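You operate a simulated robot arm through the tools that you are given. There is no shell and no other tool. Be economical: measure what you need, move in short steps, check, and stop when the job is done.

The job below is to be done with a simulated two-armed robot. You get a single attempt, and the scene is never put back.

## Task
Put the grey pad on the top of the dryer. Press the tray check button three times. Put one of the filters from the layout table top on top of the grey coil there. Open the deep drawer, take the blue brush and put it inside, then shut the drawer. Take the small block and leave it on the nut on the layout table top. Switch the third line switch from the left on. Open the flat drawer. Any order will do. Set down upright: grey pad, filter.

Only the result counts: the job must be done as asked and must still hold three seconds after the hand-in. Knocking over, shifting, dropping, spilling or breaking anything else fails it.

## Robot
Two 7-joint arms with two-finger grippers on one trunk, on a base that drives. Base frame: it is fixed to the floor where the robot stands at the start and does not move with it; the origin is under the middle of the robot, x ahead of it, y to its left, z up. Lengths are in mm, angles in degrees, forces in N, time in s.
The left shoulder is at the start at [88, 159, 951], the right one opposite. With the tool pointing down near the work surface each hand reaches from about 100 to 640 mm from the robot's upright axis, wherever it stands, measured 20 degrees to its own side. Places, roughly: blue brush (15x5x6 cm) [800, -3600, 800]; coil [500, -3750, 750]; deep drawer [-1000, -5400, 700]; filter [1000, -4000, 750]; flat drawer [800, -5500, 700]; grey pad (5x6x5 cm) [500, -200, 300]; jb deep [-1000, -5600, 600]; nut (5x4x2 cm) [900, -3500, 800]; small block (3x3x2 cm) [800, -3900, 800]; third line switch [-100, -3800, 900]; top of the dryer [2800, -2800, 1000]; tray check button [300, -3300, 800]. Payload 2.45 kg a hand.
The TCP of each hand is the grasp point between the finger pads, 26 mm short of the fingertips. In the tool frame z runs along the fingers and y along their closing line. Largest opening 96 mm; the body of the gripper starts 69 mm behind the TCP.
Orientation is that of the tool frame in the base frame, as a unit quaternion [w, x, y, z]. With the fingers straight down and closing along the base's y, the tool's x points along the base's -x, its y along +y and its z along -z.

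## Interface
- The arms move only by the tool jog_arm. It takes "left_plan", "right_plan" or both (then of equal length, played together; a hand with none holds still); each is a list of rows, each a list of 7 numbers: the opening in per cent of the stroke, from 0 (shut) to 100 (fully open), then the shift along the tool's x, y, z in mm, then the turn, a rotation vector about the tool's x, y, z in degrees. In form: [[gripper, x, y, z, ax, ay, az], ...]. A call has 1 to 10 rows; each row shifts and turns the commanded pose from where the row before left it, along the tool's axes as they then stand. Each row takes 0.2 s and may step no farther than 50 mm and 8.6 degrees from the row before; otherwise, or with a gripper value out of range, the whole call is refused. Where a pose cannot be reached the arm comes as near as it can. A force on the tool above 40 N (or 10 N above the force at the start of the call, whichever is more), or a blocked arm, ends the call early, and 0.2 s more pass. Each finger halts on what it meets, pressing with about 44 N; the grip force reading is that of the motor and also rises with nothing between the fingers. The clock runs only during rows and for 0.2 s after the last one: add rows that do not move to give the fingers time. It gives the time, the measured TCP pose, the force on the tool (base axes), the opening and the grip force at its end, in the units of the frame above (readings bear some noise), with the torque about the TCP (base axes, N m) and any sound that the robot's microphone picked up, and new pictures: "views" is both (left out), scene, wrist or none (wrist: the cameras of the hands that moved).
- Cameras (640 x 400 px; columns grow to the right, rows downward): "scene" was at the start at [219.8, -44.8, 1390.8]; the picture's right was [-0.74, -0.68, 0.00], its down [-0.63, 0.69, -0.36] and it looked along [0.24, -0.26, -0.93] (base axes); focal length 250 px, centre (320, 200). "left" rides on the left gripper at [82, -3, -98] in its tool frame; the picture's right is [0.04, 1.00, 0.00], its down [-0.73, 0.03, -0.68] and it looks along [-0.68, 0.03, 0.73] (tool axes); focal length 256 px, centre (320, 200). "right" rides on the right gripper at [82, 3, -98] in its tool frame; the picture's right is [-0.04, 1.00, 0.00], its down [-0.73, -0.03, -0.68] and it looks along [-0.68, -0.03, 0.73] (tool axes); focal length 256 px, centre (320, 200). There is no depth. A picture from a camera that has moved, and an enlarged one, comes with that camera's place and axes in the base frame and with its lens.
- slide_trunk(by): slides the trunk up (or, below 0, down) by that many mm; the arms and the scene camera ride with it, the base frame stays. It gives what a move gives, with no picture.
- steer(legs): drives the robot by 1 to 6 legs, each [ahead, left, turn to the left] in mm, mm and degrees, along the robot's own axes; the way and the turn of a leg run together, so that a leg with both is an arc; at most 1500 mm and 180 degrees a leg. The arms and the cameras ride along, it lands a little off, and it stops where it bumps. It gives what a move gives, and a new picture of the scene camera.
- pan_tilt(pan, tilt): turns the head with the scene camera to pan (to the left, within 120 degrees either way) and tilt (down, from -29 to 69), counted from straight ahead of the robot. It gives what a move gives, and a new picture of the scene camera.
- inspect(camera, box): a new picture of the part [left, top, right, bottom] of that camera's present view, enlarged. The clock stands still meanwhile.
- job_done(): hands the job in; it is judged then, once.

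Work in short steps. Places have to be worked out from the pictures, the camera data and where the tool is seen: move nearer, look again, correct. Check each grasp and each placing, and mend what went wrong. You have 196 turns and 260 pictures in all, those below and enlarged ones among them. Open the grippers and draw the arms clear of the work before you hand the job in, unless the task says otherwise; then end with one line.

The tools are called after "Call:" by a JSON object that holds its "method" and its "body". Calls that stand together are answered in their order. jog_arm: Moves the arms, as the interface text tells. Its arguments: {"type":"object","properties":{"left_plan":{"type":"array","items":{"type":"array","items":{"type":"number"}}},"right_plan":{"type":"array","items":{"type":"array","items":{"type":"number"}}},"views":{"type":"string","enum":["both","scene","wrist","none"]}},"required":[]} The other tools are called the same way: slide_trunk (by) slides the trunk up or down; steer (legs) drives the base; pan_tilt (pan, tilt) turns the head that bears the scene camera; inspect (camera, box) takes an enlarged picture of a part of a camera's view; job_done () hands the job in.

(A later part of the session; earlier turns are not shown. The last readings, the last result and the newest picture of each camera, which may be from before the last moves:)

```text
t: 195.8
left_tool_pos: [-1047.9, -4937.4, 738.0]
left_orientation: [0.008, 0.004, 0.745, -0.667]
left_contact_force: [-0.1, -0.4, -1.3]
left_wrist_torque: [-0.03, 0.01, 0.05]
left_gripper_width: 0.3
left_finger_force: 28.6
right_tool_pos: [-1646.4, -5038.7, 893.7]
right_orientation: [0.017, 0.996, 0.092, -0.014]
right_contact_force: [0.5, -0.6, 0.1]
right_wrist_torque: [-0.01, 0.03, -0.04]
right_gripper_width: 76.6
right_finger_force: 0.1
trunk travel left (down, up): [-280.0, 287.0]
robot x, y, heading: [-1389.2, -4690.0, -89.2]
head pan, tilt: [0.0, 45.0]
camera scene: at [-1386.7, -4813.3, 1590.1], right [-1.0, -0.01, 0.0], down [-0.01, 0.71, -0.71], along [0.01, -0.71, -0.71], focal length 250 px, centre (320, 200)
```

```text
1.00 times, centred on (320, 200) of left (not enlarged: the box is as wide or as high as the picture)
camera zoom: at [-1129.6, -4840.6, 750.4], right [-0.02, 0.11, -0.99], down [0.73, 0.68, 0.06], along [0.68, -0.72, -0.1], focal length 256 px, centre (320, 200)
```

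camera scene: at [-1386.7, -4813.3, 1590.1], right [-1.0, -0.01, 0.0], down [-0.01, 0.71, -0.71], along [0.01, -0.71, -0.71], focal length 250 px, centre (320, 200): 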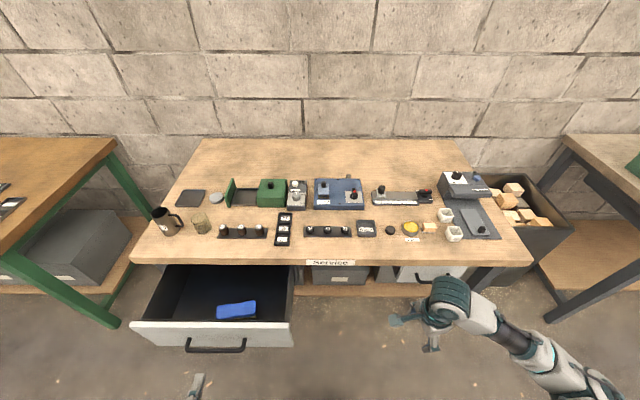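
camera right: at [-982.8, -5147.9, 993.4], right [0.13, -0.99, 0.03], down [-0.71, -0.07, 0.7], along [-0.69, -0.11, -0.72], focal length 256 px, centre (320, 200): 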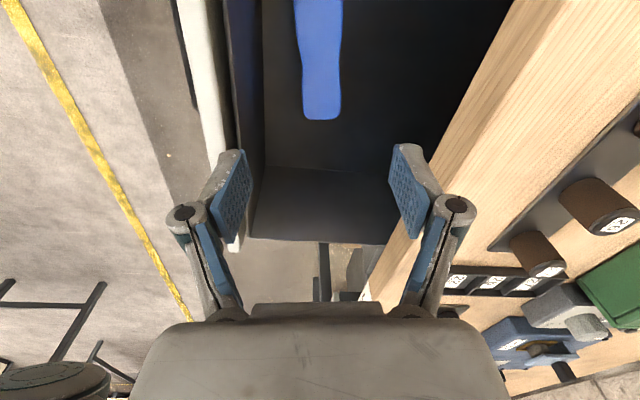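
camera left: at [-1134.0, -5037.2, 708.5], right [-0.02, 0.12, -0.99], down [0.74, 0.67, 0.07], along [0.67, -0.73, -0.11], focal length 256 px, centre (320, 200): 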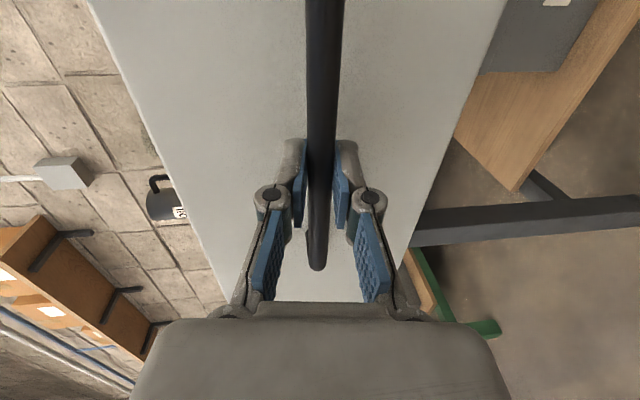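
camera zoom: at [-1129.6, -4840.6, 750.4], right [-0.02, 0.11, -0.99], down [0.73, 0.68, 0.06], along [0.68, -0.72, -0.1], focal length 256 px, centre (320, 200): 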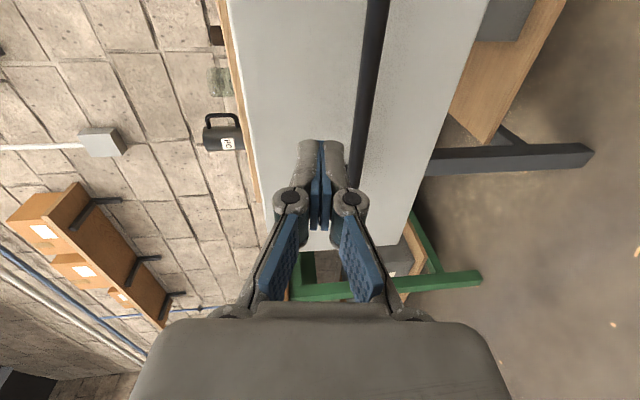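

Fist faces the drawer panel above the bar. I push forward, keeping the height.

Call:
{"method": "jog_arm", "body": {"left_plan": [[0, 0, -4, 40, 0, 0, 0], [0, 0, -4, 40, 0, 0, 0], [0, 0, -3, 30, 0, 0, 0], [0, 0, -3, 30, 0, 0, 0], [0, 0, -3, 30, 0, 0, 0], [0, 0, -3, 30, 0, 0, 0], [0, 0, -3, 30, 0, 0, 0], [0, 0, -3, 30, 0, 0, 0], [0, 0, -3, 30, 0, 0, 0], [0, 0, 0, 0, 0, 0, 0]], "views": "both"}}

```text
t: 198.1
left_tool_pos: [-1049.7, -5231.1, 734.8]
left_orientation: [0.007, 0.006, 0.744, -0.668]
left_contact_force: [-0.9, -1.0, -0.1]
left_wrist_torque: [0.0, 0.02, 0.0]
left_gripper_width: 0.0
left_finger_force: 28.1
right_tool_pos: [-1649.7, -5036.4, 894.2]
right_orientation: [0.017, 0.996, 0.091, -0.012]
right_contact_force: [-0.3, 0.0, 0.4]
right_wrist_torque: [-0.04, -0.02, -0.01]
right_gripper_width: 76.7
right_finger_force: 0.0
trunk travel left (down, up): [-280.0, 287.0]
robot x, y, heading: [-1386.3, -4694.2, -89.6]
head pan, tilt: [0.0, 45.0]
camera scene: at [-1390.5, -4815.0, 1590.0], right [-1.0, -0.01, 0.0], down [-0.01, 0.71, -0.71], along [0.01, -0.71, -0.71], focal length 250 px, centre (320, 200)
camera left: at [-1131.1, -5133.3, 747.5], right [-0.02, 0.11, -0.99], down [0.73, 0.68, 0.06], along [0.68, -0.73, -0.09], focal length 256 px, centre (320, 200)
```

scene: 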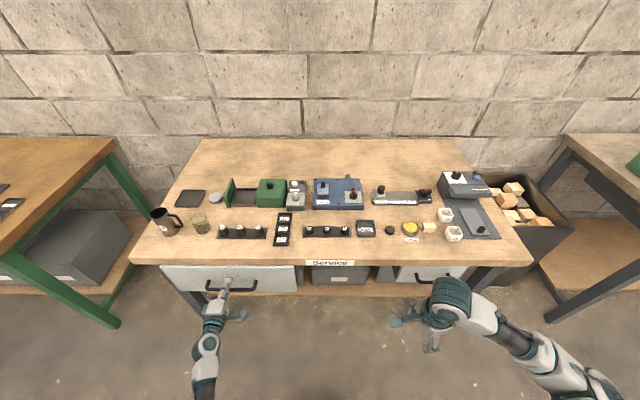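
left: 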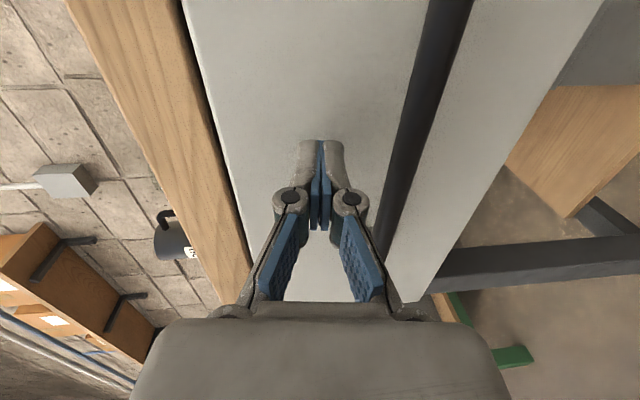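

Nearly shut. I push on in 6 mm rows until it stops.

Call:
{"method": "jog_arm", "body": {"left_plan": [[0, 0, -1, 8, 0, 0, 0], [0, 0, -1, 8, 0, 0, 0], [0, 0, -1, 8, 0, 0, 0], [0, 0, 0, 6, 0, 0, 0], [0, 0, 0, 6, 0, 0, 0], [0, 0, 0, 0, 0, 0, 0]], "views": "both"}}

```text
t: 199.4
left_tool_pos: [-1048.2, -5265.3, 734.8]
left_orientation: [0.007, 0.006, 0.744, -0.668]
left_contact_force: [-0.5, 0.6, 0.6]
left_wrist_torque: [0.0, -0.01, 0.01]
left_gripper_width: 0.2
left_finger_force: 28.6
right_tool_pos: [-1649.1, -5037.0, 893.7]
right_orientation: [0.018, 0.995, 0.092, -0.012]
right_contact_force: [-0.2, 0.8, -0.8]
right_wrist_torque: [0.03, -0.01, 0.02]
right_gripper_width: 77.1
right_finger_force: 0.1
trunk travel left (down, up): [-280.0, 287.0]
robot x, y, heading: [-1387.7, -4693.4, -89.6]
head pan, tilt: [0.0, 45.0]
camera scene: at [-1390.3, -4815.7, 1589.9], right [-1.0, -0.01, 0.0], down [-0.01, 0.71, -0.7], along [0.01, -0.7, -0.71], focal length 250 px, centre (320, 200)
camera left: at [-1130.5, -5168.1, 747.3], right [-0.02, 0.11, -0.99], down [0.73, 0.68, 0.06], along [0.68, -0.73, -0.09], focal length 256 px, centre (320, 200)
```

scene: 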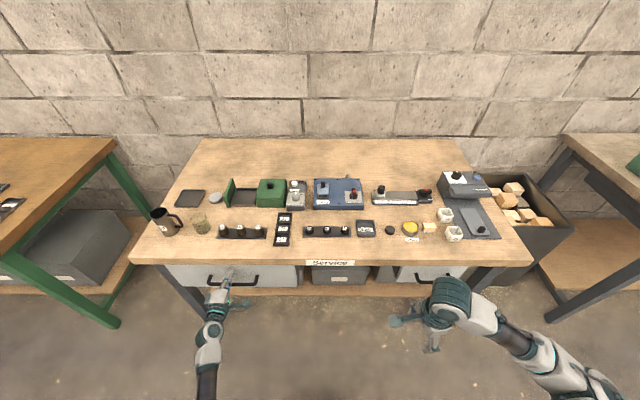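
left: 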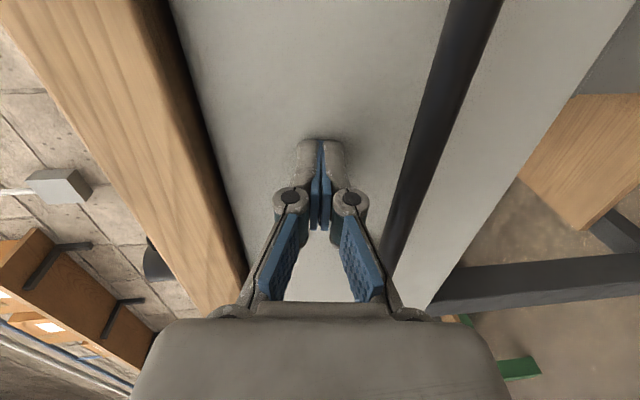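

Still free; continue pushing gently.

Call:
{"method": "jog_arm", "body": {"left_plan": [[0, 0, -1, 6, 0, 0, 0], [0, 0, -1, 6, 0, 0, 0], [0, 0, 0, 6, 0, 0, 0], [0, 0, 0, 6, 0, 0, 0], [0, 0, 0, 0, 0, 0, 0]], "views": "both"}}

Call:
{"method": "inspect", "body": {"camera": "scene", "box": [150, 230, 310, 330]}}

```text
t: 199.9
left_tool_pos: [-1048.3, -5265.8, 735.7]
left_orientation: [0.008, 0.004, 0.745, -0.667]
left_contact_force: [-1.8, 23.1, 7.8]
left_wrist_torque: [-0.29, 0.03, -0.1]
left_gripper_width: 0.2
left_finger_force: 28.9
right_tool_pos: [-1649.6, -5035.3, 894.1]
right_orientation: [0.02, 0.995, 0.092, -0.013]
right_contact_force: [-0.8, -0.5, -0.4]
right_wrist_torque: [-0.01, -0.01, 0.0]
right_gripper_width: 76.7
right_finger_force: 0.0
trunk travel left (down, up): [-280.0, 287.0]
robot x, y, heading: [-1387.9, -4691.7, -89.3]
head pan, tilt: [0.0, 45.0]
stopped in row 2 (left hand): the force on the tool passed its limit at 51 N (the readings are from after the stop); the commanded pose is now the measured one
camera scene: at [-1392.6, -4810.0, 1590.5], right [-1.0, -0.01, 0.0], down [-0.01, 0.71, -0.71], along [0.01, -0.71, -0.71], focal length 250 px, centre (320, 200)
camera left: at [-1130.8, -5169.2, 747.9], right [-0.02, 0.11, -0.99], down [0.73, 0.68, 0.06], along [0.68, -0.72, -0.1], focal length 256 px, centre (320, 200)
```

scene: 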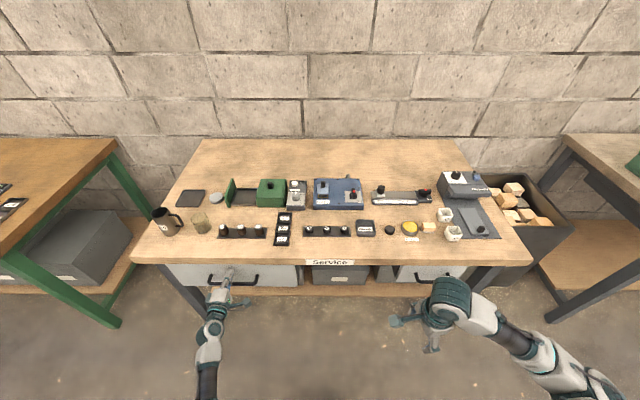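
left: 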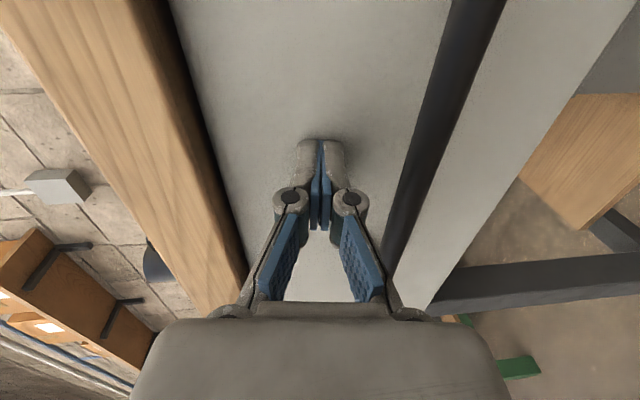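

```text
4.00 times, centred on (230, 280) of scene
camera zoom: at [-1392.6, -4810.0, 1590.5], right [-1.0, -0.01, 0.0], down [-0.01, 0.71, -0.71], along [0.01, -0.71, -0.71], focal length 1002 px, centre (680, -120)
```

zoom: 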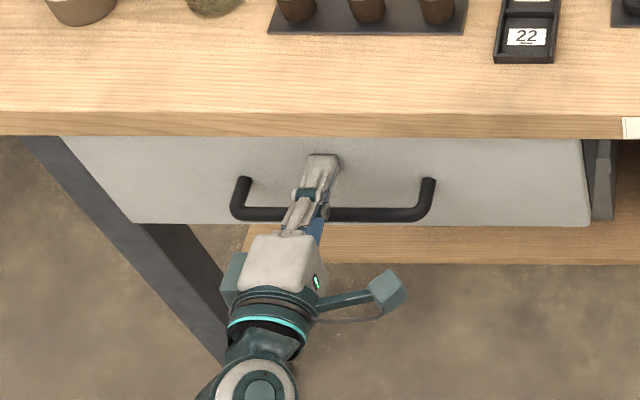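

Hard stop reached; the drawer is shut. I retract the left hand and drive east to the Parts bench for the flat drawer.

Call:
{"method": "jog_arm", "body": {"left_plan": [[0, 0, 4, -40, 0, 0, 0], [0, 0, 4, -40, 0, 0, 0], [0, 0, 4, -40, 0, 0, 0], [0, 0, 4, -40, 0, 0, 0], [85, 0, 4, -40, 0, 0, 0], [85, 0, 0, 0, 0, 0, 0]], "views": "none"}}

Call:
{"method": "steer", "body": {"legs": [[0, 1300, -0.5], [0, 560, 0]]}}

Call:
{"method": "inspect", "body": {"camera": "left", "box": [0, 0, 640, 400]}}

```text
t: 201.3
left_tool_pos: [-1049.3, -5069.9, 737.1]
left_orientation: [0.008, 0.005, 0.747, -0.665]
left_contact_force: [-0.1, -0.8, 0.9]
left_wrist_torque: [0.01, -0.02, 0.02]
left_gripper_width: 81.6
left_finger_force: 0.2
right_tool_pos: [-1648.5, -5036.7, 895.0]
right_orientation: [0.017, 0.996, 0.092, -0.013]
right_contact_force: [-0.5, 0.1, 0.2]
right_wrist_torque: [0.0, -0.02, -0.03]
right_gripper_width: 76.9
right_finger_force: 0.2
trunk travel left (down, up): [-280.0, 287.0]
robot x, y, heading: [-1389.4, -4686.1, -89.4]
head pan, tilt: [0.0, 45.0]
```

```text
t: 210.8
left_tool_pos: [836.0, -5073.9, 737.4]
left_orientation: [0.004, 0.011, 0.746, -0.666]
left_contact_force: [0.2, 0.4, -0.7]
left_wrist_torque: [-0.02, -0.03, 0.0]
left_gripper_width: 81.7
left_finger_force: 0.2
right_tool_pos: [236.7, -5031.3, 893.4]
right_orientation: [0.018, 0.996, 0.084, -0.012]
right_contact_force: [0.5, -0.1, 0.1]
right_wrist_torque: [0.0, 0.03, -0.02]
right_gripper_width: 76.9
right_finger_force: 0.2
trunk travel left (down, up): [-280.0, 287.0]
robot x, y, heading: [502.2, -4692.5, -90.3]
head pan, tilt: [0.0, 45.0]
camera scene: at [496.8, -4813.2, 1590.0], right [-1.0, 0.01, 0.0], down [0.01, 0.71, -0.71], along [0.0, -0.71, -0.71], focal length 250 px, centre (320, 200)
```

scene: 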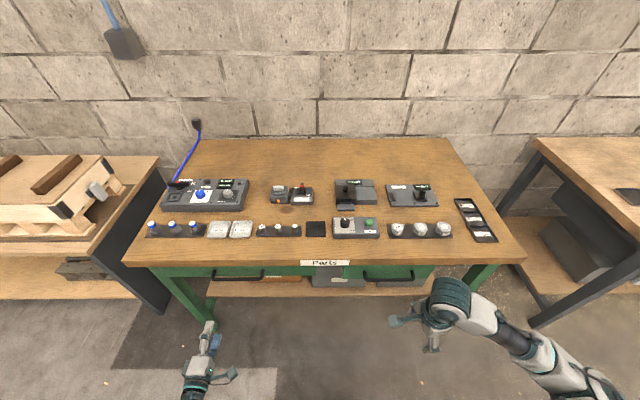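

```text
1.00 times, centred on (320, 200) of left (not enlarged: the box is as wide or as high as the picture)
camera zoom: at [754.4, -4974.8, 750.6], right [-0.02, 0.11, -0.99], down [0.74, 0.67, 0.06], along [0.67, -0.73, -0.1], focal length 256 px, centre (320, 200)
```

zoom: 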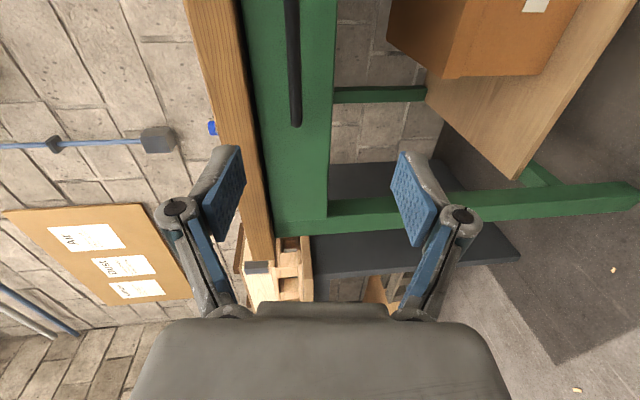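

I zoom on the flat drawer's handle.

Call:
{"method": "inspect", "body": {"camera": "scene", "box": [160, 230, 320, 330]}}

```text
4.00 times, centred on (240, 280) of scene
camera zoom: at [496.8, -4813.2, 1590.0], right [-1.0, 0.01, 0.0], down [0.01, 0.71, -0.71], along [0.0, -0.71, -0.71], focal length 1002 px, centre (640, -120)
```

zoom: 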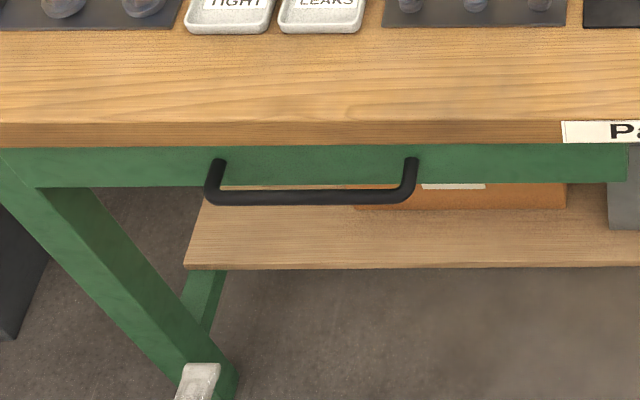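

Bar ≈ (797,-5257,742), 26 mm under the board. I move to a pre-grasp at y≈-5204.

Call:
{"method": "jog_arm", "body": {"left_plan": [[60, 13, -6, 42, 0, 0, 0], [60, 13, -6, 43, 0, 0, 0], [60, 13, -7, 43, 0, 0, 0], [60, 0, 0, 0, 0, 0, 0]], "views": "wrist"}}

```text
t: 211.8
left_tool_pos: [799.2, -5202.7, 743.6]
left_orientation: [0.002, 0.01, 0.746, -0.666]
left_contact_force: [0.0, -0.9, -0.1]
left_wrist_torque: [-0.04, -0.01, -0.02]
left_gripper_width: 57.6
left_finger_force: 0.0
right_tool_pos: [240.3, -5030.5, 896.2]
right_orientation: [0.019, 0.996, 0.084, -0.014]
right_contact_force: [-0.1, -0.1, 0.0]
right_wrist_torque: [0.0, 0.02, -0.02]
right_gripper_width: 76.9
right_finger_force: 0.0
trunk travel left (down, up): [-280.0, 287.0]
robot x, y, heading: [504.3, -4688.9, -90.3]
head pan, tilt: [0.0, 45.0]
camera left: at [718.6, -5103.8, 755.2], right [-0.02, 0.11, -0.99], down [0.74, 0.67, 0.06], along [0.67, -0.73, -0.1], focal length 256 px, centre (320, 200)
```

left: 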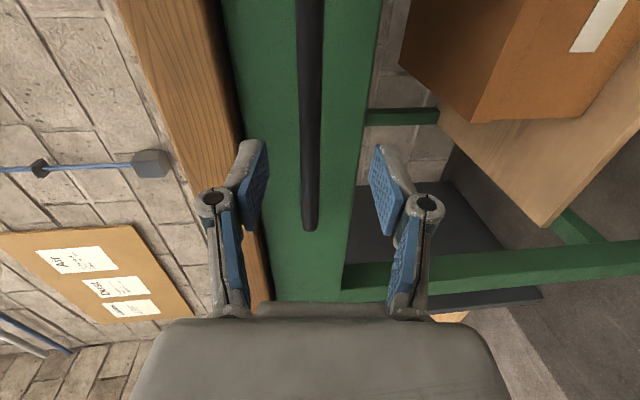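

Bar nearly centred; I advance 47 mm (3 mm up) and close.

Call:
{"method": "jog_arm", "body": {"left_plan": [[60, 0, -5, 17, 0, 0, 0], [60, 0, -2, 15, 0, 0, 0], [60, 0, -2, 15, 0, 0, 0], [60, 0, 0, 0, 0, 0, 0], [20, 0, 0, 0, 0, 0, 0], [0, 0, 0, 0, 0, 0, 0], [0, 0, 0, 0, 0, 0, 0]], "views": "wrist"}}

```text
t: 213.4
left_tool_pos: [794.8, -5250.5, 744.0]
left_orientation: [0.001, 0.009, 0.747, -0.665]
left_contact_force: [0.9, 2.0, -10.3]
left_wrist_torque: [0.06, 0.91, 0.53]
left_gripper_width: 12.9
left_finger_force: 39.7
right_tool_pos: [240.1, -5031.5, 896.6]
right_orientation: [0.017, 0.996, 0.083, -0.014]
right_contact_force: [-0.2, -0.3, 0.8]
right_wrist_torque: [0.0, 0.01, 0.0]
right_gripper_width: 76.9
right_finger_force: 0.1
trunk travel left (down, up): [-280.0, 287.0]
robot x, y, heading: [504.9, -4689.7, -90.1]
head pan, tilt: [0.0, 45.0]
camera left: at [714.7, -5151.2, 756.8], right [-0.02, 0.12, -0.99], down [0.74, 0.67, 0.06], along [0.67, -0.73, -0.1], focal length 256 px, centre (320, 200)
```

left: 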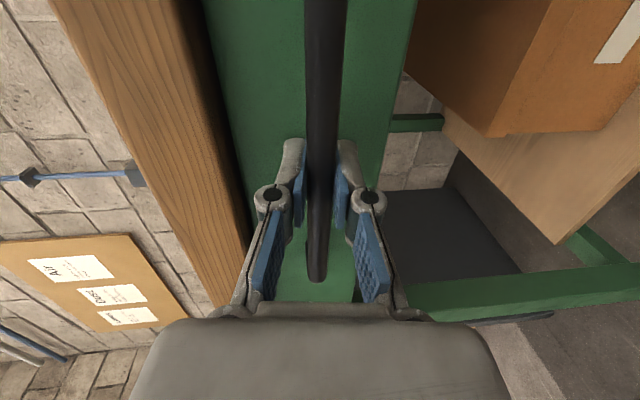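

Gripped (12.9 mm). I pull the flat drawer open, compensating the height (tool y +0.11 per mm).

Call:
{"method": "jog_arm", "body": {"left_plan": [[0, 0, 2, -12, 0, 0, 0], [0, 0, 2.6, -24, 0, 0, 0], [0, 0, 2.6, -24, 0, 0, 0], [0, 0, 2.6, -24, 0, 0, 0], [0, 0, 2.6, -24, 0, 0, 0], [0, 0, 2.6, -24, 0, 0, 0], [0, 0, 2.6, -24, 0, 0, 0], [0, 0, 2.6, -24, 0, 0, 0], [0, 0, 2.6, -24, 0, 0, 0], [0, 0, 0, 0, 0, 0, 0]], "views": "scene"}}

```text
t: 215.6
left_tool_pos: [795.3, -5045.9, 745.0]
left_orientation: [0.0, 0.012, 0.749, -0.662]
left_contact_force: [-23.8, 1.3, -30.3]
left_wrist_torque: [0.18, 0.9, 0.33]
left_gripper_width: 13.2
left_finger_force: 39.3
right_tool_pos: [237.3, -5031.4, 894.5]
right_orientation: [0.018, 0.996, 0.084, -0.013]
right_contact_force: [0.8, 0.0, 0.1]
right_wrist_torque: [0.02, 0.0, -0.02]
right_gripper_width: 76.7
right_finger_force: 0.1
trunk travel left (down, up): [-280.0, 287.0]
robot x, y, heading: [504.8, -4690.2, -90.5]
head pan, tilt: [0.0, 45.0]
camera scene: at [495.3, -4816.9, 1589.4], right [-1.0, 0.01, 0.0], down [0.01, 0.71, -0.7], along [0.0, -0.7, -0.71], focal length 250 px, centre (320, 200)
```

scene: 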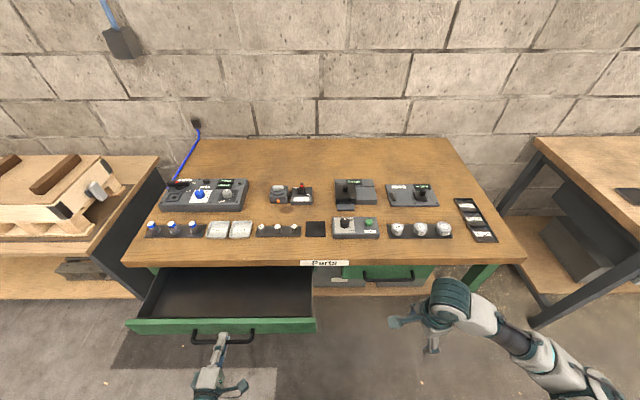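

Open ~205 mm; I pull further to be sure, until it stops or 90 mm.

Call:
{"method": "jog_arm", "body": {"left_plan": [[0, 4, 5, 0, 0, 0, 0], [0, 0, 2.5, -20, 0, 0, 0], [0, 0, 2.5, -20, 0, 0, 0], [0, 0, 2.5, -20, 0, 0, 0], [0, 0, 2.5, -20, 0, 0, 0], [0, 0, 0, 0, 0, 0, 0]], "views": "scene"}}

```text
t: 217.0
left_tool_pos: [796.1, -4963.3, 742.6]
left_orientation: [0.004, 0.01, 0.743, -0.669]
left_contact_force: [-2.7, 0.3, 31.1]
left_wrist_torque: [-0.16, 0.89, 0.39]
left_gripper_width: 12.9
left_finger_force: 39.6
right_tool_pos: [238.4, -5029.8, 896.1]
right_orientation: [0.02, 0.996, 0.084, -0.014]
right_contact_force: [0.1, 0.0, 0.1]
right_wrist_torque: [0.02, -0.02, 0.0]
right_gripper_width: 76.6
right_finger_force: 0.0
trunk travel left (down, up): [-280.0, 287.0]
robot x, y, heading: [503.7, -4688.0, -90.2]
head pan, tilt: [0.0, 45.0]
camera scene: at [496.5, -4809.2, 1590.8], right [-1.0, 0.01, 0.0], down [0.01, 0.71, -0.71], along [0.0, -0.71, -0.71], focal length 250 px, centre (320, 200)
```

scene: 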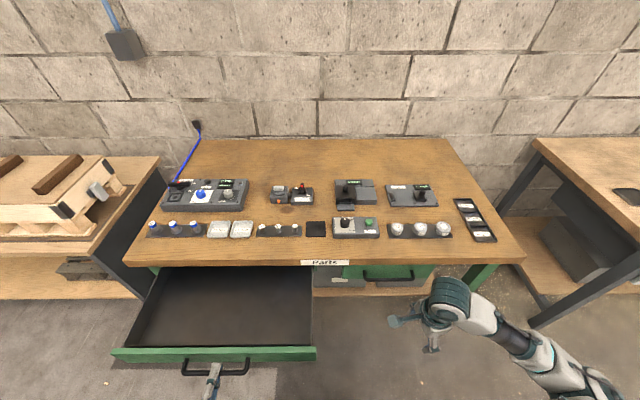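

The flat drawer is open ~287 mm. I release and back the base off.

Call:
{"method": "jog_arm", "body": {"left_plan": [[0, 0, -4, 0, 0, 0, 0], [40, 0, 0, 0, 0, 0, 0], [60, 0, 0, 0, 0, 0, 0], [60, 0, 2, -20, 0, 0, 0], [60, 0, 2, -20, 0, 0, 0], [60, 0, 0, 0, 0, 0, 0]], "views": "none"}}

Call:
{"method": "steer", "body": {"legs": [[-120, 0, 0]]}}

```text
t: 218.4
left_tool_pos: [794.7, -4924.0, 744.0]
left_orientation: [0.002, 0.01, 0.746, -0.666]
left_contact_force: [-0.2, 0.0, -0.5]
left_wrist_torque: [-0.03, 0.02, 0.01]
left_gripper_width: 57.8
left_finger_force: 0.0
right_tool_pos: [240.4, -5030.3, 895.9]
right_orientation: [0.019, 0.996, 0.084, -0.013]
right_contact_force: [-0.2, 0.1, -0.1]
right_wrist_torque: [-0.02, 0.0, 0.02]
right_gripper_width: 77.0
right_finger_force: 0.1
trunk travel left (down, up): [-280.0, 287.0]
robot x, y, heading: [504.1, -4688.4, -90.4]
head pan, tilt: [0.0, 45.0]
```

```text
t: 219.7
left_tool_pos: [795.9, -4804.8, 744.3]
left_orientation: [0.002, 0.01, 0.746, -0.666]
left_contact_force: [0.3, 0.3, -0.6]
left_wrist_torque: [-0.02, -0.01, -0.02]
left_gripper_width: 57.7
left_finger_force: 0.2
right_tool_pos: [240.5, -4911.3, 895.8]
right_orientation: [0.018, 0.996, 0.084, -0.013]
right_contact_force: [-0.4, 0.3, 0.2]
right_wrist_torque: [0.0, 0.03, 0.01]
right_gripper_width: 76.9
right_finger_force: 0.1
trunk travel left (down, up): [-280.0, 287.0]
robot x, y, heading: [502.5, -4568.2, -90.4]
head pan, tilt: [0.0, 45.0]
camera scene: at [501.5, -4693.1, 1590.1], right [-1.0, 0.01, 0.0], down [0.01, 0.71, -0.71], along [0.0, -0.71, -0.71], focal length 250 px, centre (320, 200)
```

scene: 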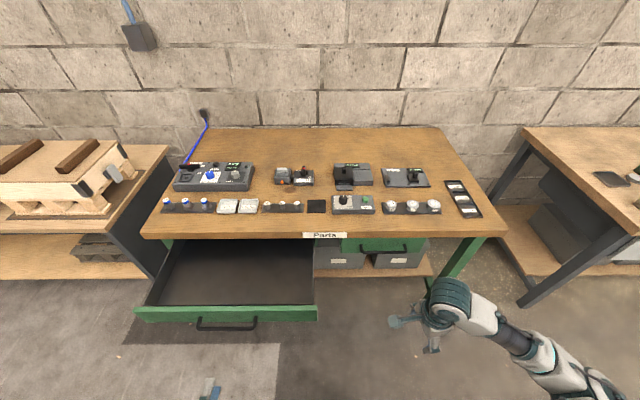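

Flat drawer done. I raise the trunk, drive to the south side of the layout table's west end and turn to face it.

Call:
{"method": "slide_trunk", "body": {"by": 150}}

Call:
{"method": "steer", "body": {"legs": [[0, -790, 0], [0, 0, 180], [200, 0, 0]]}}

Call:
{"method": "inspect", "body": {"camera": "right", "box": [0, 0, 640, 400]}}

```text
t: 221.4
left_tool_pos: [795.8, -4804.1, 893.8]
left_orientation: [0.002, 0.01, 0.746, -0.666]
left_contact_force: [0.4, 0.0, -0.7]
left_wrist_torque: [-0.03, -0.01, 0.0]
left_gripper_width: 57.6
left_finger_force: 0.1
right_tool_pos: [239.2, -4911.3, 1045.5]
right_orientation: [0.018, 0.996, 0.084, -0.013]
right_contact_force: [-0.6, -0.7, 0.9]
right_wrist_torque: [0.01, 0.0, 0.06]
right_gripper_width: 76.8
right_finger_force: 0.0
trunk travel left (down, up): [-430.0, 137.0]
robot x, y, heading: [505.6, -4569.6, -90.4]
head pan, tilt: [0.0, 45.0]
```

```text
t: 233.9
left_tool_pos: [-514.9, -4109.2, 893.9]
left_orientation: [-0.666, 0.744, -0.045, 0.03]
left_contact_force: [-0.5, -0.4, 0.4]
left_wrist_torque: [0.0, 0.03, 0.01]
left_gripper_width: 57.7
left_finger_force: 0.1
right_tool_pos: [47.3, -4055.8, 1046.2]
right_orientation: [0.015, -0.037, 0.999, 0.019]
right_contact_force: [0.1, 0.1, 0.5]
right_wrist_torque: [0.0, 0.01, 0.0]
right_gripper_width: 77.2
right_finger_force: 0.0
trunk travel left (down, up): [-430.0, 137.0]
robot x, y, heading: [-247.3, -4369.8, 84.4]
head pan, tilt: [0.0, 45.0]
camera scene: at [-242.0, -4301.1, 1740.6], right [0.99, -0.1, 0.0], down [-0.07, -0.7, -0.71], along [0.07, 0.7, -0.71], focal length 250 px, centre (320, 200)
```

scene: 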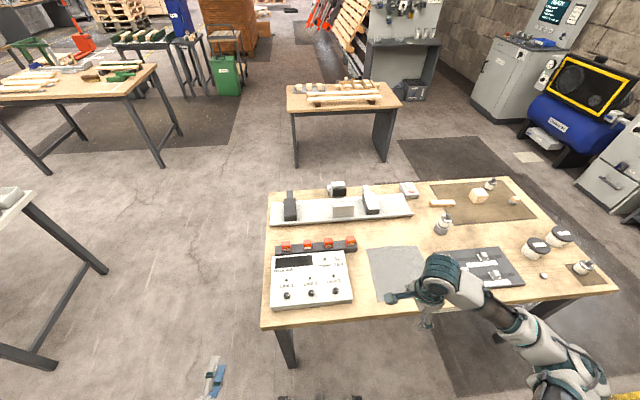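

```text
1.00 times, centred on (320, 200) of right (not enlarged: the box is as wide or as high as the picture)
camera zoom: at [-36.8, -4061.2, 1142.9], right [-0.04, 1.0, 0.04], down [0.71, 0.0, 0.7], along [0.7, 0.05, -0.71], focal length 256 px, centre (320, 200)
```

zoom: 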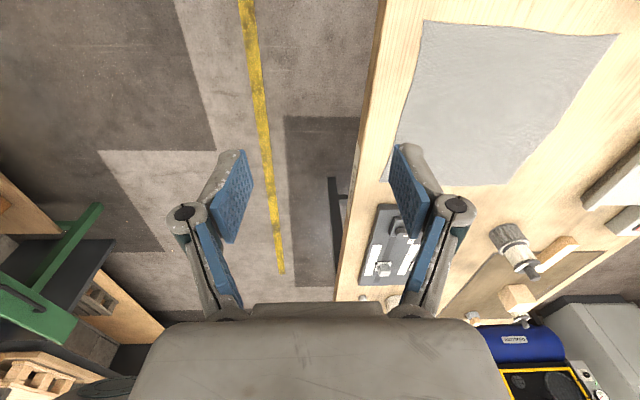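

I zoom on the switch box, filter, and block to check their state.

Call:
{"method": "inspect", "body": {"camera": "scene", "box": [260, 230, 370, 315]}}

Call:
{"method": "inspect", "body": {"camera": "scene", "box": [400, 170, 540, 260]}}

```text
4.71 times, centred on (315, 272) of scene
camera zoom: at [-242.0, -4301.1, 1740.6], right [0.99, -0.1, 0.0], down [-0.07, -0.7, -0.71], along [0.07, 0.7, -0.71], focal length 1178 px, centre (344, -141)
```

zoom: 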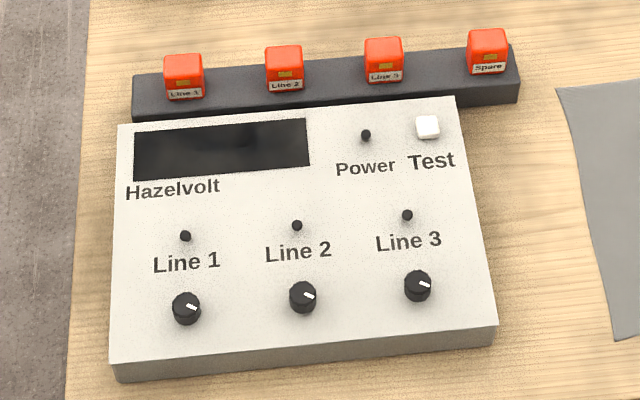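

```text
4.44 times, centred on (470, 215) of scene
camera zoom: at [-242.0, -4301.1, 1740.6], right [0.99, -0.1, 0.0], down [-0.07, -0.7, -0.71], along [0.07, 0.7, -0.71], focal length 1113 px, centre (-347, 133)
```

zoom: 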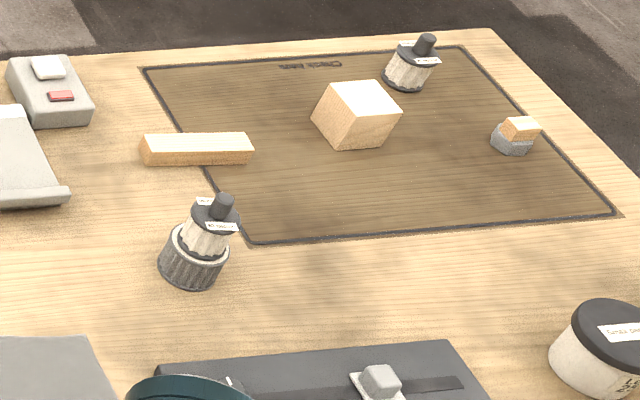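

Block, nut, filter all fine. Line 3's lever (third from the left when reading the labels) is at ≈ (-145,-3834,848), tilted toward the south (off), so I'll push it north. First I square up the base.

Call:
{"method": "steer", "body": {"legs": [[0, 0, 5.6], [60, 0, 0]]}}

Call:
{"method": "jog_arm", "body": {"right_plan": [[0, 40, 10, 0, 0, 0, 0], [0, 40, 20, 0, 0, 0, 0], [0, 40, 20, 0, 0, 0, 0], [0, 40, 20, 20, 0, 0, 0], [0, 0, 20, 30, 0, 0, 0], [0, 0, 0, 30, 0, 0, 0], [0, 0, 0, 0, 0, 0, 0]], "views": "both"}}

```text
t: 235.4
left_tool_pos: [-539.7, -4081.8, 894.7]
left_orientation: [-0.667, 0.745, -0.008, -0.004]
left_contact_force: [-0.4, -1.2, -0.1]
left_wrist_torque: [0.01, 0.0, -0.02]
left_gripper_width: 57.6
left_finger_force: 0.2
right_tool_pos: [16.1, -3972.9, 1047.7]
right_orientation: [0.013, -0.087, 0.996, 0.021]
right_contact_force: [-0.2, -0.9, -0.4]
right_wrist_torque: [0.02, 0.0, 0.02]
right_gripper_width: 76.8
right_finger_force: 0.0
trunk travel left (down, up): [-430.0, 137.0]
robot x, y, heading: [-245.1, -4312.0, 89.8]
head pan, tilt: [0.0, 45.0]
camera scene: at [-247.4, -4246.9, 1740.8], right [1.0, 0.0, 0.0], down [0.0, -0.7, -0.71], along [0.0, 0.71, -0.7], focal length 250 px, centre (320, 200)
```

scene: 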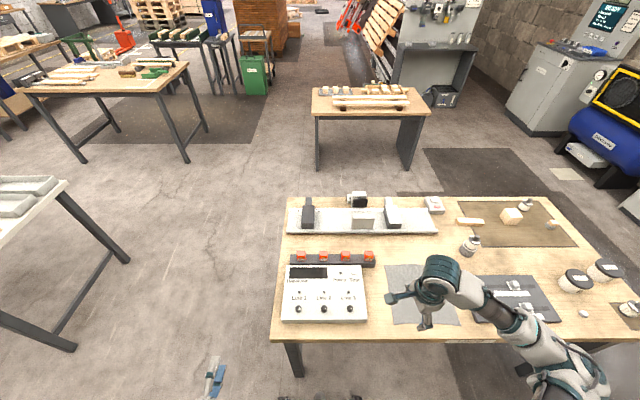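

```text
t: 237.0
left_tool_pos: [-540.0, -4078.6, 893.7]
left_orientation: [-0.666, 0.746, -0.008, -0.004]
left_contact_force: [0.7, 0.9, -0.1]
left_wrist_torque: [-0.01, 0.01, -0.01]
left_gripper_width: 57.9
left_finger_force: 0.0
right_tool_pos: [-153.8, -3903.8, 966.4]
right_orientation: [0.014, -0.086, 0.996, 0.019]
right_contact_force: [-0.1, -0.4, -0.3]
right_wrist_torque: [-0.03, -0.04, -0.01]
right_gripper_width: 0.0
right_finger_force: 29.2
trunk travel left (down, up): [-430.0, 137.0]
robot x, y, heading: [-250.0, -4312.0, 90.0]
head pan, tilt: [0.0, 45.0]
camera scene: at [-247.7, -4239.8, 1740.5], right [1.0, 0.0, 0.0], down [0.0, -0.71, -0.71], along [0.0, 0.71, -0.71], focal length 250 px, centre (320, 200)
camera right: at [-237.9, -3917.6, 1062.6], right [-0.13, 0.99, 0.04], down [0.71, 0.07, 0.7], along [0.69, 0.12, -0.71], focal length 256 px, centre (320, 200)
```

scene: 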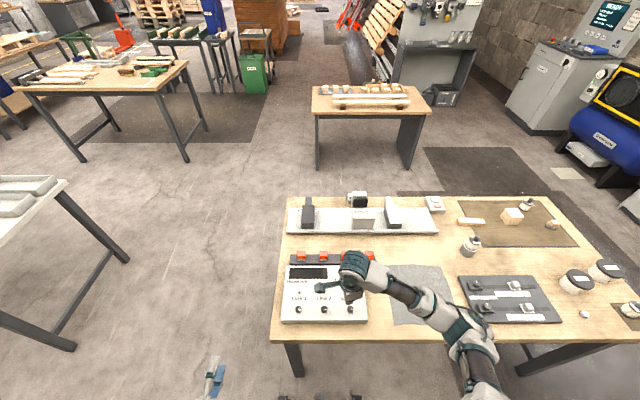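
right: 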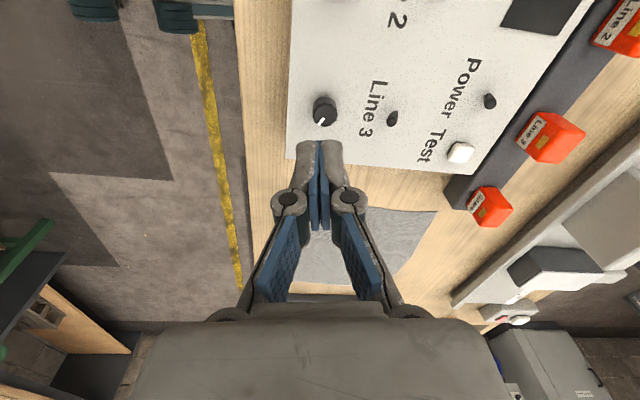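

Lever ≈ (-139,-3830), knob ≈ (-136,-3893). I place the closed fingertips between them, staying above, and square the yaw.

Call:
{"method": "jog_arm", "body": {"right_plan": [[0, -11, 22, 10, 0, 0, 0], [0, -11, 21, 20, 0, 0, 0], [0, 0, 0, 20, 0, 0, 5], [0, 0, 0, 10, 0, 0, 5], [0, 0, 0, 0, 0, 0, 0]], "views": "wrist"}}

Call:
{"method": "inspect", "body": {"camera": "scene", "box": [280, 230, 400, 330]}}

```text
t: 238.2
left_tool_pos: [-541.2, -4078.3, 893.3]
left_orientation: [-0.666, 0.746, -0.008, -0.004]
left_contact_force: [0.5, 0.8, -0.9]
left_wrist_torque: [0.03, 0.03, -0.03]
left_gripper_width: 57.4
left_finger_force: 0.0
right_tool_pos: [-140.9, -3856.1, 907.6]
right_orientation: [0.012, 0.0, 1.0, 0.02]
right_contact_force: [-0.2, 1.6, 0.4]
right_wrist_torque: [-0.02, 0.0, 0.01]
right_gripper_width: 0.2
right_finger_force: 28.3
trunk travel left (down, up): [-430.0, 137.0]
robot x, y, heading: [-246.9, -4308.0, 90.0]
head pan, tilt: [0.0, 45.0]
camera right: at [-223.7, -3855.6, 1005.1], right [0.04, 1.0, 0.04], down [0.72, -0.06, 0.7], along [0.7, 0.0, -0.72], focal length 256 px, centre (320, 200)
```

right: 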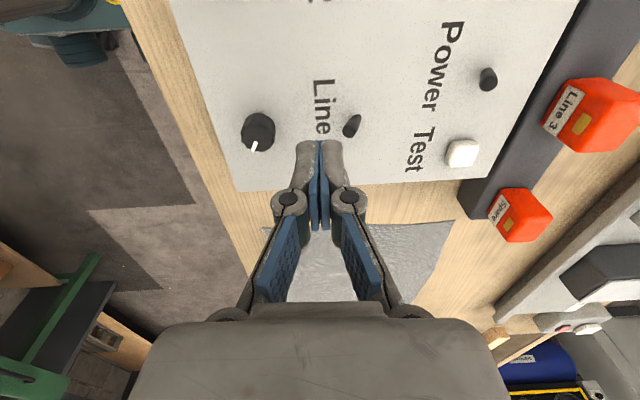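

```text
4.00 times, centred on (340, 280) of scene
camera zoom: at [-249.2, -4239.4, 1740.4], right [1.0, 0.0, 0.0], down [0.0, -0.71, -0.71], along [0.0, 0.71, -0.71], focal length 1002 px, centre (240, -120)
```

zoom: 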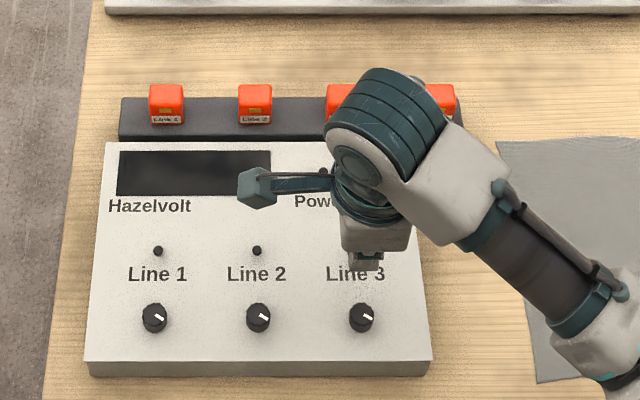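

Fingertips stand between knob and lever. I descend 42 mm beside the lever.

Call:
{"method": "jog_arm", "body": {"right_plan": [[0, -2, -2, 15, 0, 0, 0], [0, 0, 0, 14, 0, 0, 0], [0, 0, 0, 12, 0, 0, 0], [0, 0, 0, 0, 0, 0, 0]], "views": "wrist"}}

```text
t: 239.2
left_tool_pos: [-540.7, -4078.2, 893.2]
left_orientation: [-0.666, 0.746, -0.007, -0.003]
left_contact_force: [0.2, -0.7, -0.6]
left_wrist_torque: [-0.03, -0.01, 0.02]
left_gripper_width: 57.6
left_finger_force: 0.1
right_tool_pos: [-137.6, -3856.8, 868.5]
right_orientation: [0.013, 0.001, 1.0, 0.02]
right_contact_force: [0.1, -0.5, 0.4]
right_wrist_torque: [0.01, -0.01, -0.02]
right_gripper_width: 0.1
right_finger_force: 28.4
trunk travel left (down, up): [-430.0, 137.0]
robot x, y, heading: [-245.6, -4312.4, 89.8]
head pan, tilt: [0.0, 45.0]
camera right: at [-221.2, -3855.9, 964.2], right [0.04, 1.0, 0.04], down [0.72, -0.06, 0.7], along [0.7, 0.0, -0.72], focal length 256 px, centre (320, 200)
```

right: 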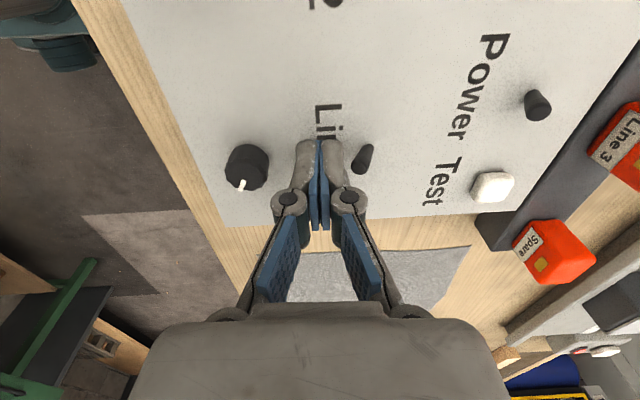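

Beside the lever. I lower 5 mm more and push north 35 mm.

Call:
{"method": "jog_arm", "body": {"right_plan": [[0, 0, 0, 5, 0, 0, 0], [0, 0, 9, 0, 0, 0, 0], [0, 0, 9, 0, 0, 0, 0], [0, 0, 9, 0, 0, 0, 0], [0, 0, 6, 0, 0, 0, 0], [0, 0, 0, 0, 0, 0, 0]], "views": "wrist"}}

```text
t: 239.8
left_tool_pos: [-539.6, -4082.2, 895.1]
left_orientation: [-0.667, 0.745, -0.008, -0.003]
left_contact_force: [0.6, 0.6, -0.5]
left_wrist_torque: [0.01, 0.0, -0.01]
left_gripper_width: 57.5
left_finger_force: 0.0
right_tool_pos: [-137.6, -3852.4, 867.7]
right_orientation: [0.01, -0.003, 1.0, 0.02]
right_contact_force: [5.3, -18.2, 32.7]
right_wrist_torque: [-0.65, 0.24, 0.25]
right_gripper_width: 0.2
right_finger_force: 28.2
trunk travel left (down, up): [-430.0, 137.0]
robot x, y, heading: [-242.5, -4310.3, 90.0]
head pan, tilt: [0.0, 45.0]
stopped in row 3 (right hand): the force on the tool passed its limit at 41 N (the readings are from after the stop); the commanded pose is now the measured one
camera right: at [-221.8, -3852.7, 963.9], right [0.04, 1.0, 0.04], down [0.72, -0.05, 0.69], along [0.69, 0.01, -0.72], focal length 256 px, centre (320, 200)
```

right: 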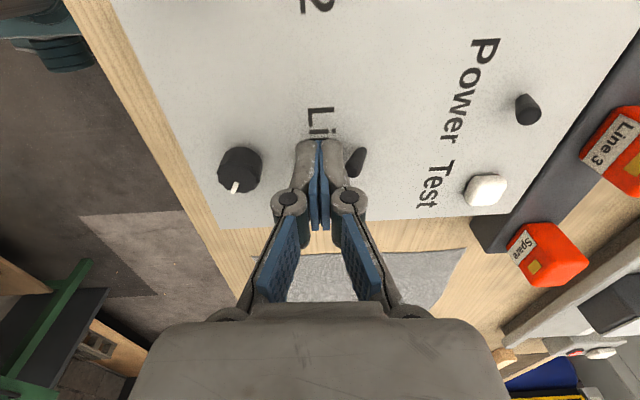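

The tips rested on the panel (z≈841). I raise 5 mm and push north again.

Call:
{"method": "jog_arm", "body": {"right_plan": [[0, 0, 0, -6, 0, 0, 0], [0, 0, 8, 0, 0, 0, 0], [0, 0, 8, 0, 0, 0, 0], [0, 0, 8, 0, 0, 0, 0], [0, 0, 6, 0, 0, 0, 0], [0, 0, 0, 0, 0, 0, 0]], "views": "wrist"}}

```text
t: 240.8
left_tool_pos: [-540.9, -4082.3, 894.5]
left_orientation: [-0.667, 0.745, -0.008, -0.003]
left_contact_force: [0.1, -0.1, -0.6]
left_wrist_torque: [0.0, -0.02, -0.01]
left_gripper_width: 57.7
left_finger_force: 0.0
right_tool_pos: [-139.8, -3840.8, 869.0]
right_orientation: [0.013, -0.005, 1.0, 0.007]
right_contact_force: [5.5, -28.1, 21.7]
right_wrist_torque: [-0.37, -0.14, 0.01]
right_gripper_width: 0.0
right_finger_force: 28.6
trunk travel left (down, up): [-430.0, 137.0]
robot x, y, heading: [-244.1, -4309.3, 89.8]
head pan, tilt: [0.0, 45.0]
stopped in row 4 (right hand): the force on the tool passed its limit at 54 N (the readings are from after the stop); the commanded pose is now the measured one
camera right: at [-223.8, -3838.0, 965.6], right [0.03, 1.0, 0.01], down [0.71, -0.03, 0.7], along [0.7, -0.01, -0.72], focal length 256 px, centre (320, 200)
```

right: 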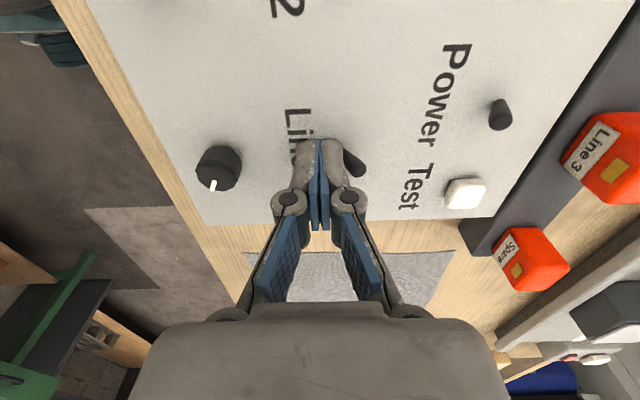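

No click yet. I zoom on the lever.

Call:
{"method": "inspect", "body": {"camera": "right", "box": [280, 70, 540, 230]}}

```text
2.46 times, centred on (410, 150) of right
camera zoom: at [-223.8, -3838.0, 965.6], right [0.03, 1.0, 0.01], down [0.71, -0.03, 0.7], along [0.7, -0.01, -0.72], focal length 630 px, centre (98, 323)
```

zoom: 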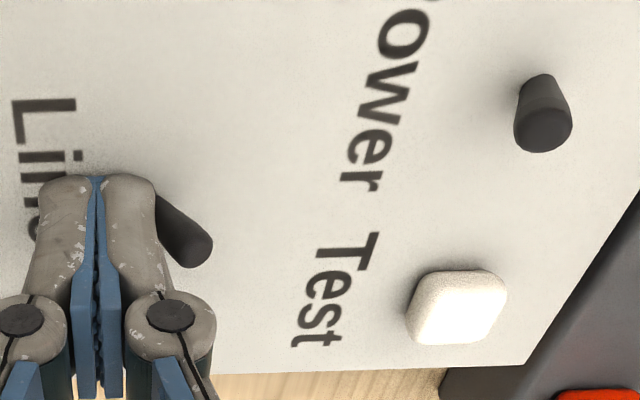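

The lever now leans north. I back the hand off and up to verify it stays.

Call:
{"method": "jog_arm", "body": {"right_plan": [[0, 0, -8, -3, 0, 0, 0], [0, 0, -4, -20, 0, 0, 0], [0, 0, 0, -40, 0, 0, 0], [0, 0, 0, -40, 0, 0, 0], [0, 0, 0, 0, 0, 0, 0]], "views": "wrist"}}

Call:
{"method": "inspect", "body": {"camera": "right", "box": [280, 40, 540, 200]}}

```text
t: 241.9
left_tool_pos: [-539.8, -4079.5, 895.0]
left_orientation: [-0.666, 0.746, -0.008, -0.002]
left_contact_force: [0.9, 0.3, -0.4]
left_wrist_torque: [0.0, 0.0, 0.01]
left_gripper_width: 57.5
left_finger_force: 0.0
right_tool_pos: [-141.2, -3849.0, 970.9]
right_orientation: [0.014, -0.005, 1.0, 0.008]
right_contact_force: [-0.1, -1.1, -0.8]
right_wrist_torque: [-0.03, -0.03, 0.0]
right_gripper_width: 0.0
right_finger_force: 28.5
trunk travel left (down, up): [-430.0, 137.0]
robot x, y, heading: [-247.6, -4307.5, 89.6]
head pan, tilt: [0.0, 45.0]
camera right: at [-225.7, -3847.3, 1067.5], right [0.03, 1.0, 0.02], down [0.72, -0.03, 0.7], along [0.7, -0.01, -0.72], focal length 256 px, centre (320, 200)
```

right: 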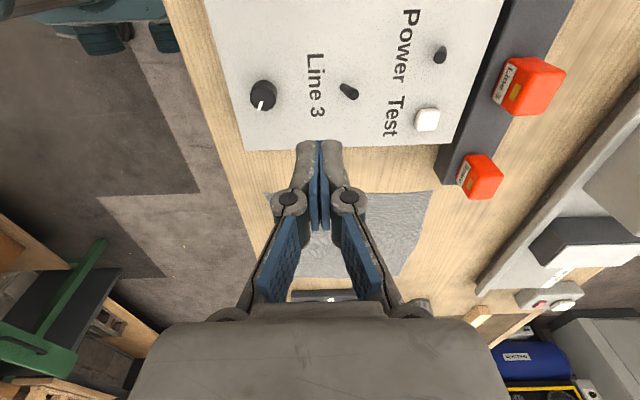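

```text
2.46 times, centred on (410, 120) of right
camera zoom: at [-225.7, -3847.3, 1067.5], right [0.03, 1.0, 0.02], down [0.72, -0.03, 0.7], along [0.7, -0.01, -0.72], focal length 630 px, centre (98, 397)
```

zoom: 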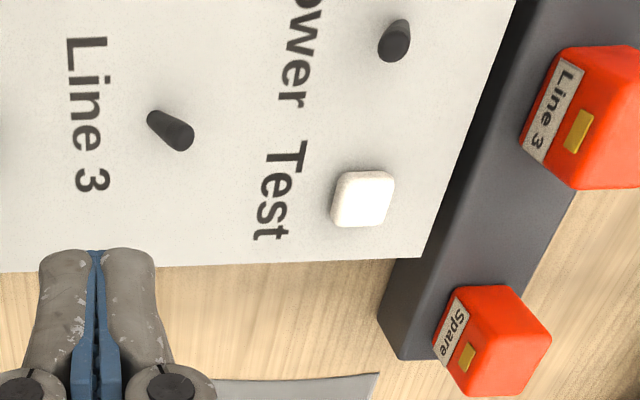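

The lever holds north. I move the hand aside to check it from the head camera against lines 1 and 2.

Call:
{"method": "jog_arm", "body": {"right_plan": [[0, -40, 0, 0, 0, 0, 0], [0, -40, 0, 0, 0, 0, 0], [0, -40, 0, 0, 0, 0, 0], [0, -40, 0, 0, 0, 0, 0], [0, 0, 0, 0, 0, 0, 0]], "views": "wrist"}}

Call:
{"method": "inspect", "body": {"camera": "scene", "box": [280, 255, 370, 315]}}

```text
t: 243.2
left_tool_pos: [-539.4, -4078.3, 894.0]
left_orientation: [-0.665, 0.747, -0.008, -0.003]
left_contact_force: [-0.6, -0.5, 0.6]
left_wrist_torque: [-0.03, 0.02, 0.0]
left_gripper_width: 57.7
left_finger_force: 0.0
right_tool_pos: [17.6, -3847.0, 975.2]
right_orientation: [0.013, -0.005, 1.0, 0.009]
right_contact_force: [-0.6, -0.5, 0.8]
right_wrist_torque: [0.01, 0.01, -0.02]
right_gripper_width: 0.0
right_finger_force: 28.9
trunk travel left (down, up): [-430.0, 137.0]
robot x, y, heading: [-244.9, -4311.8, 89.7]
head pan, tilt: [0.0, 45.0]
camera right: at [-65.8, -3845.9, 1070.4], right [0.03, 1.0, 0.02], down [0.72, -0.03, 0.7], along [0.7, -0.01, -0.72], focal length 256 px, centre (320, 200)
```

right: 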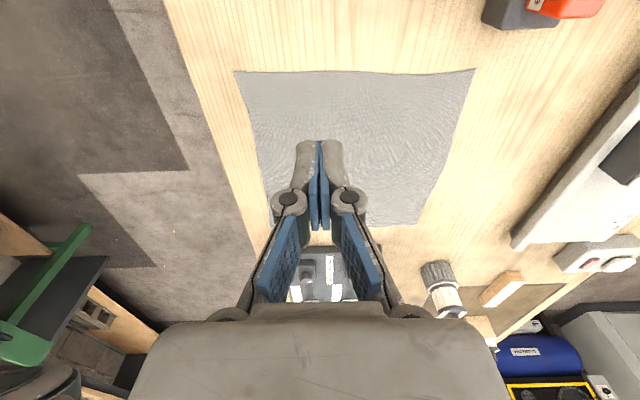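

```text
6.67 times, centred on (325, 285) of scene
camera zoom: at [-247.5, -4239.7, 1740.4], right [1.0, 0.0, 0.0], down [0.0, -0.71, -0.71], along [0.0, 0.71, -0.71], focal length 1669 px, centre (287, -367)
```

zoom: 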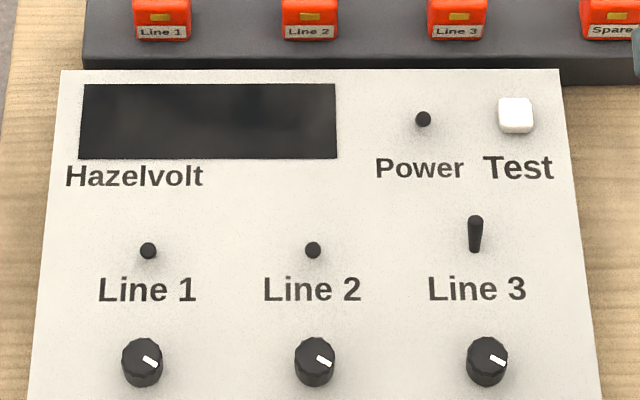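

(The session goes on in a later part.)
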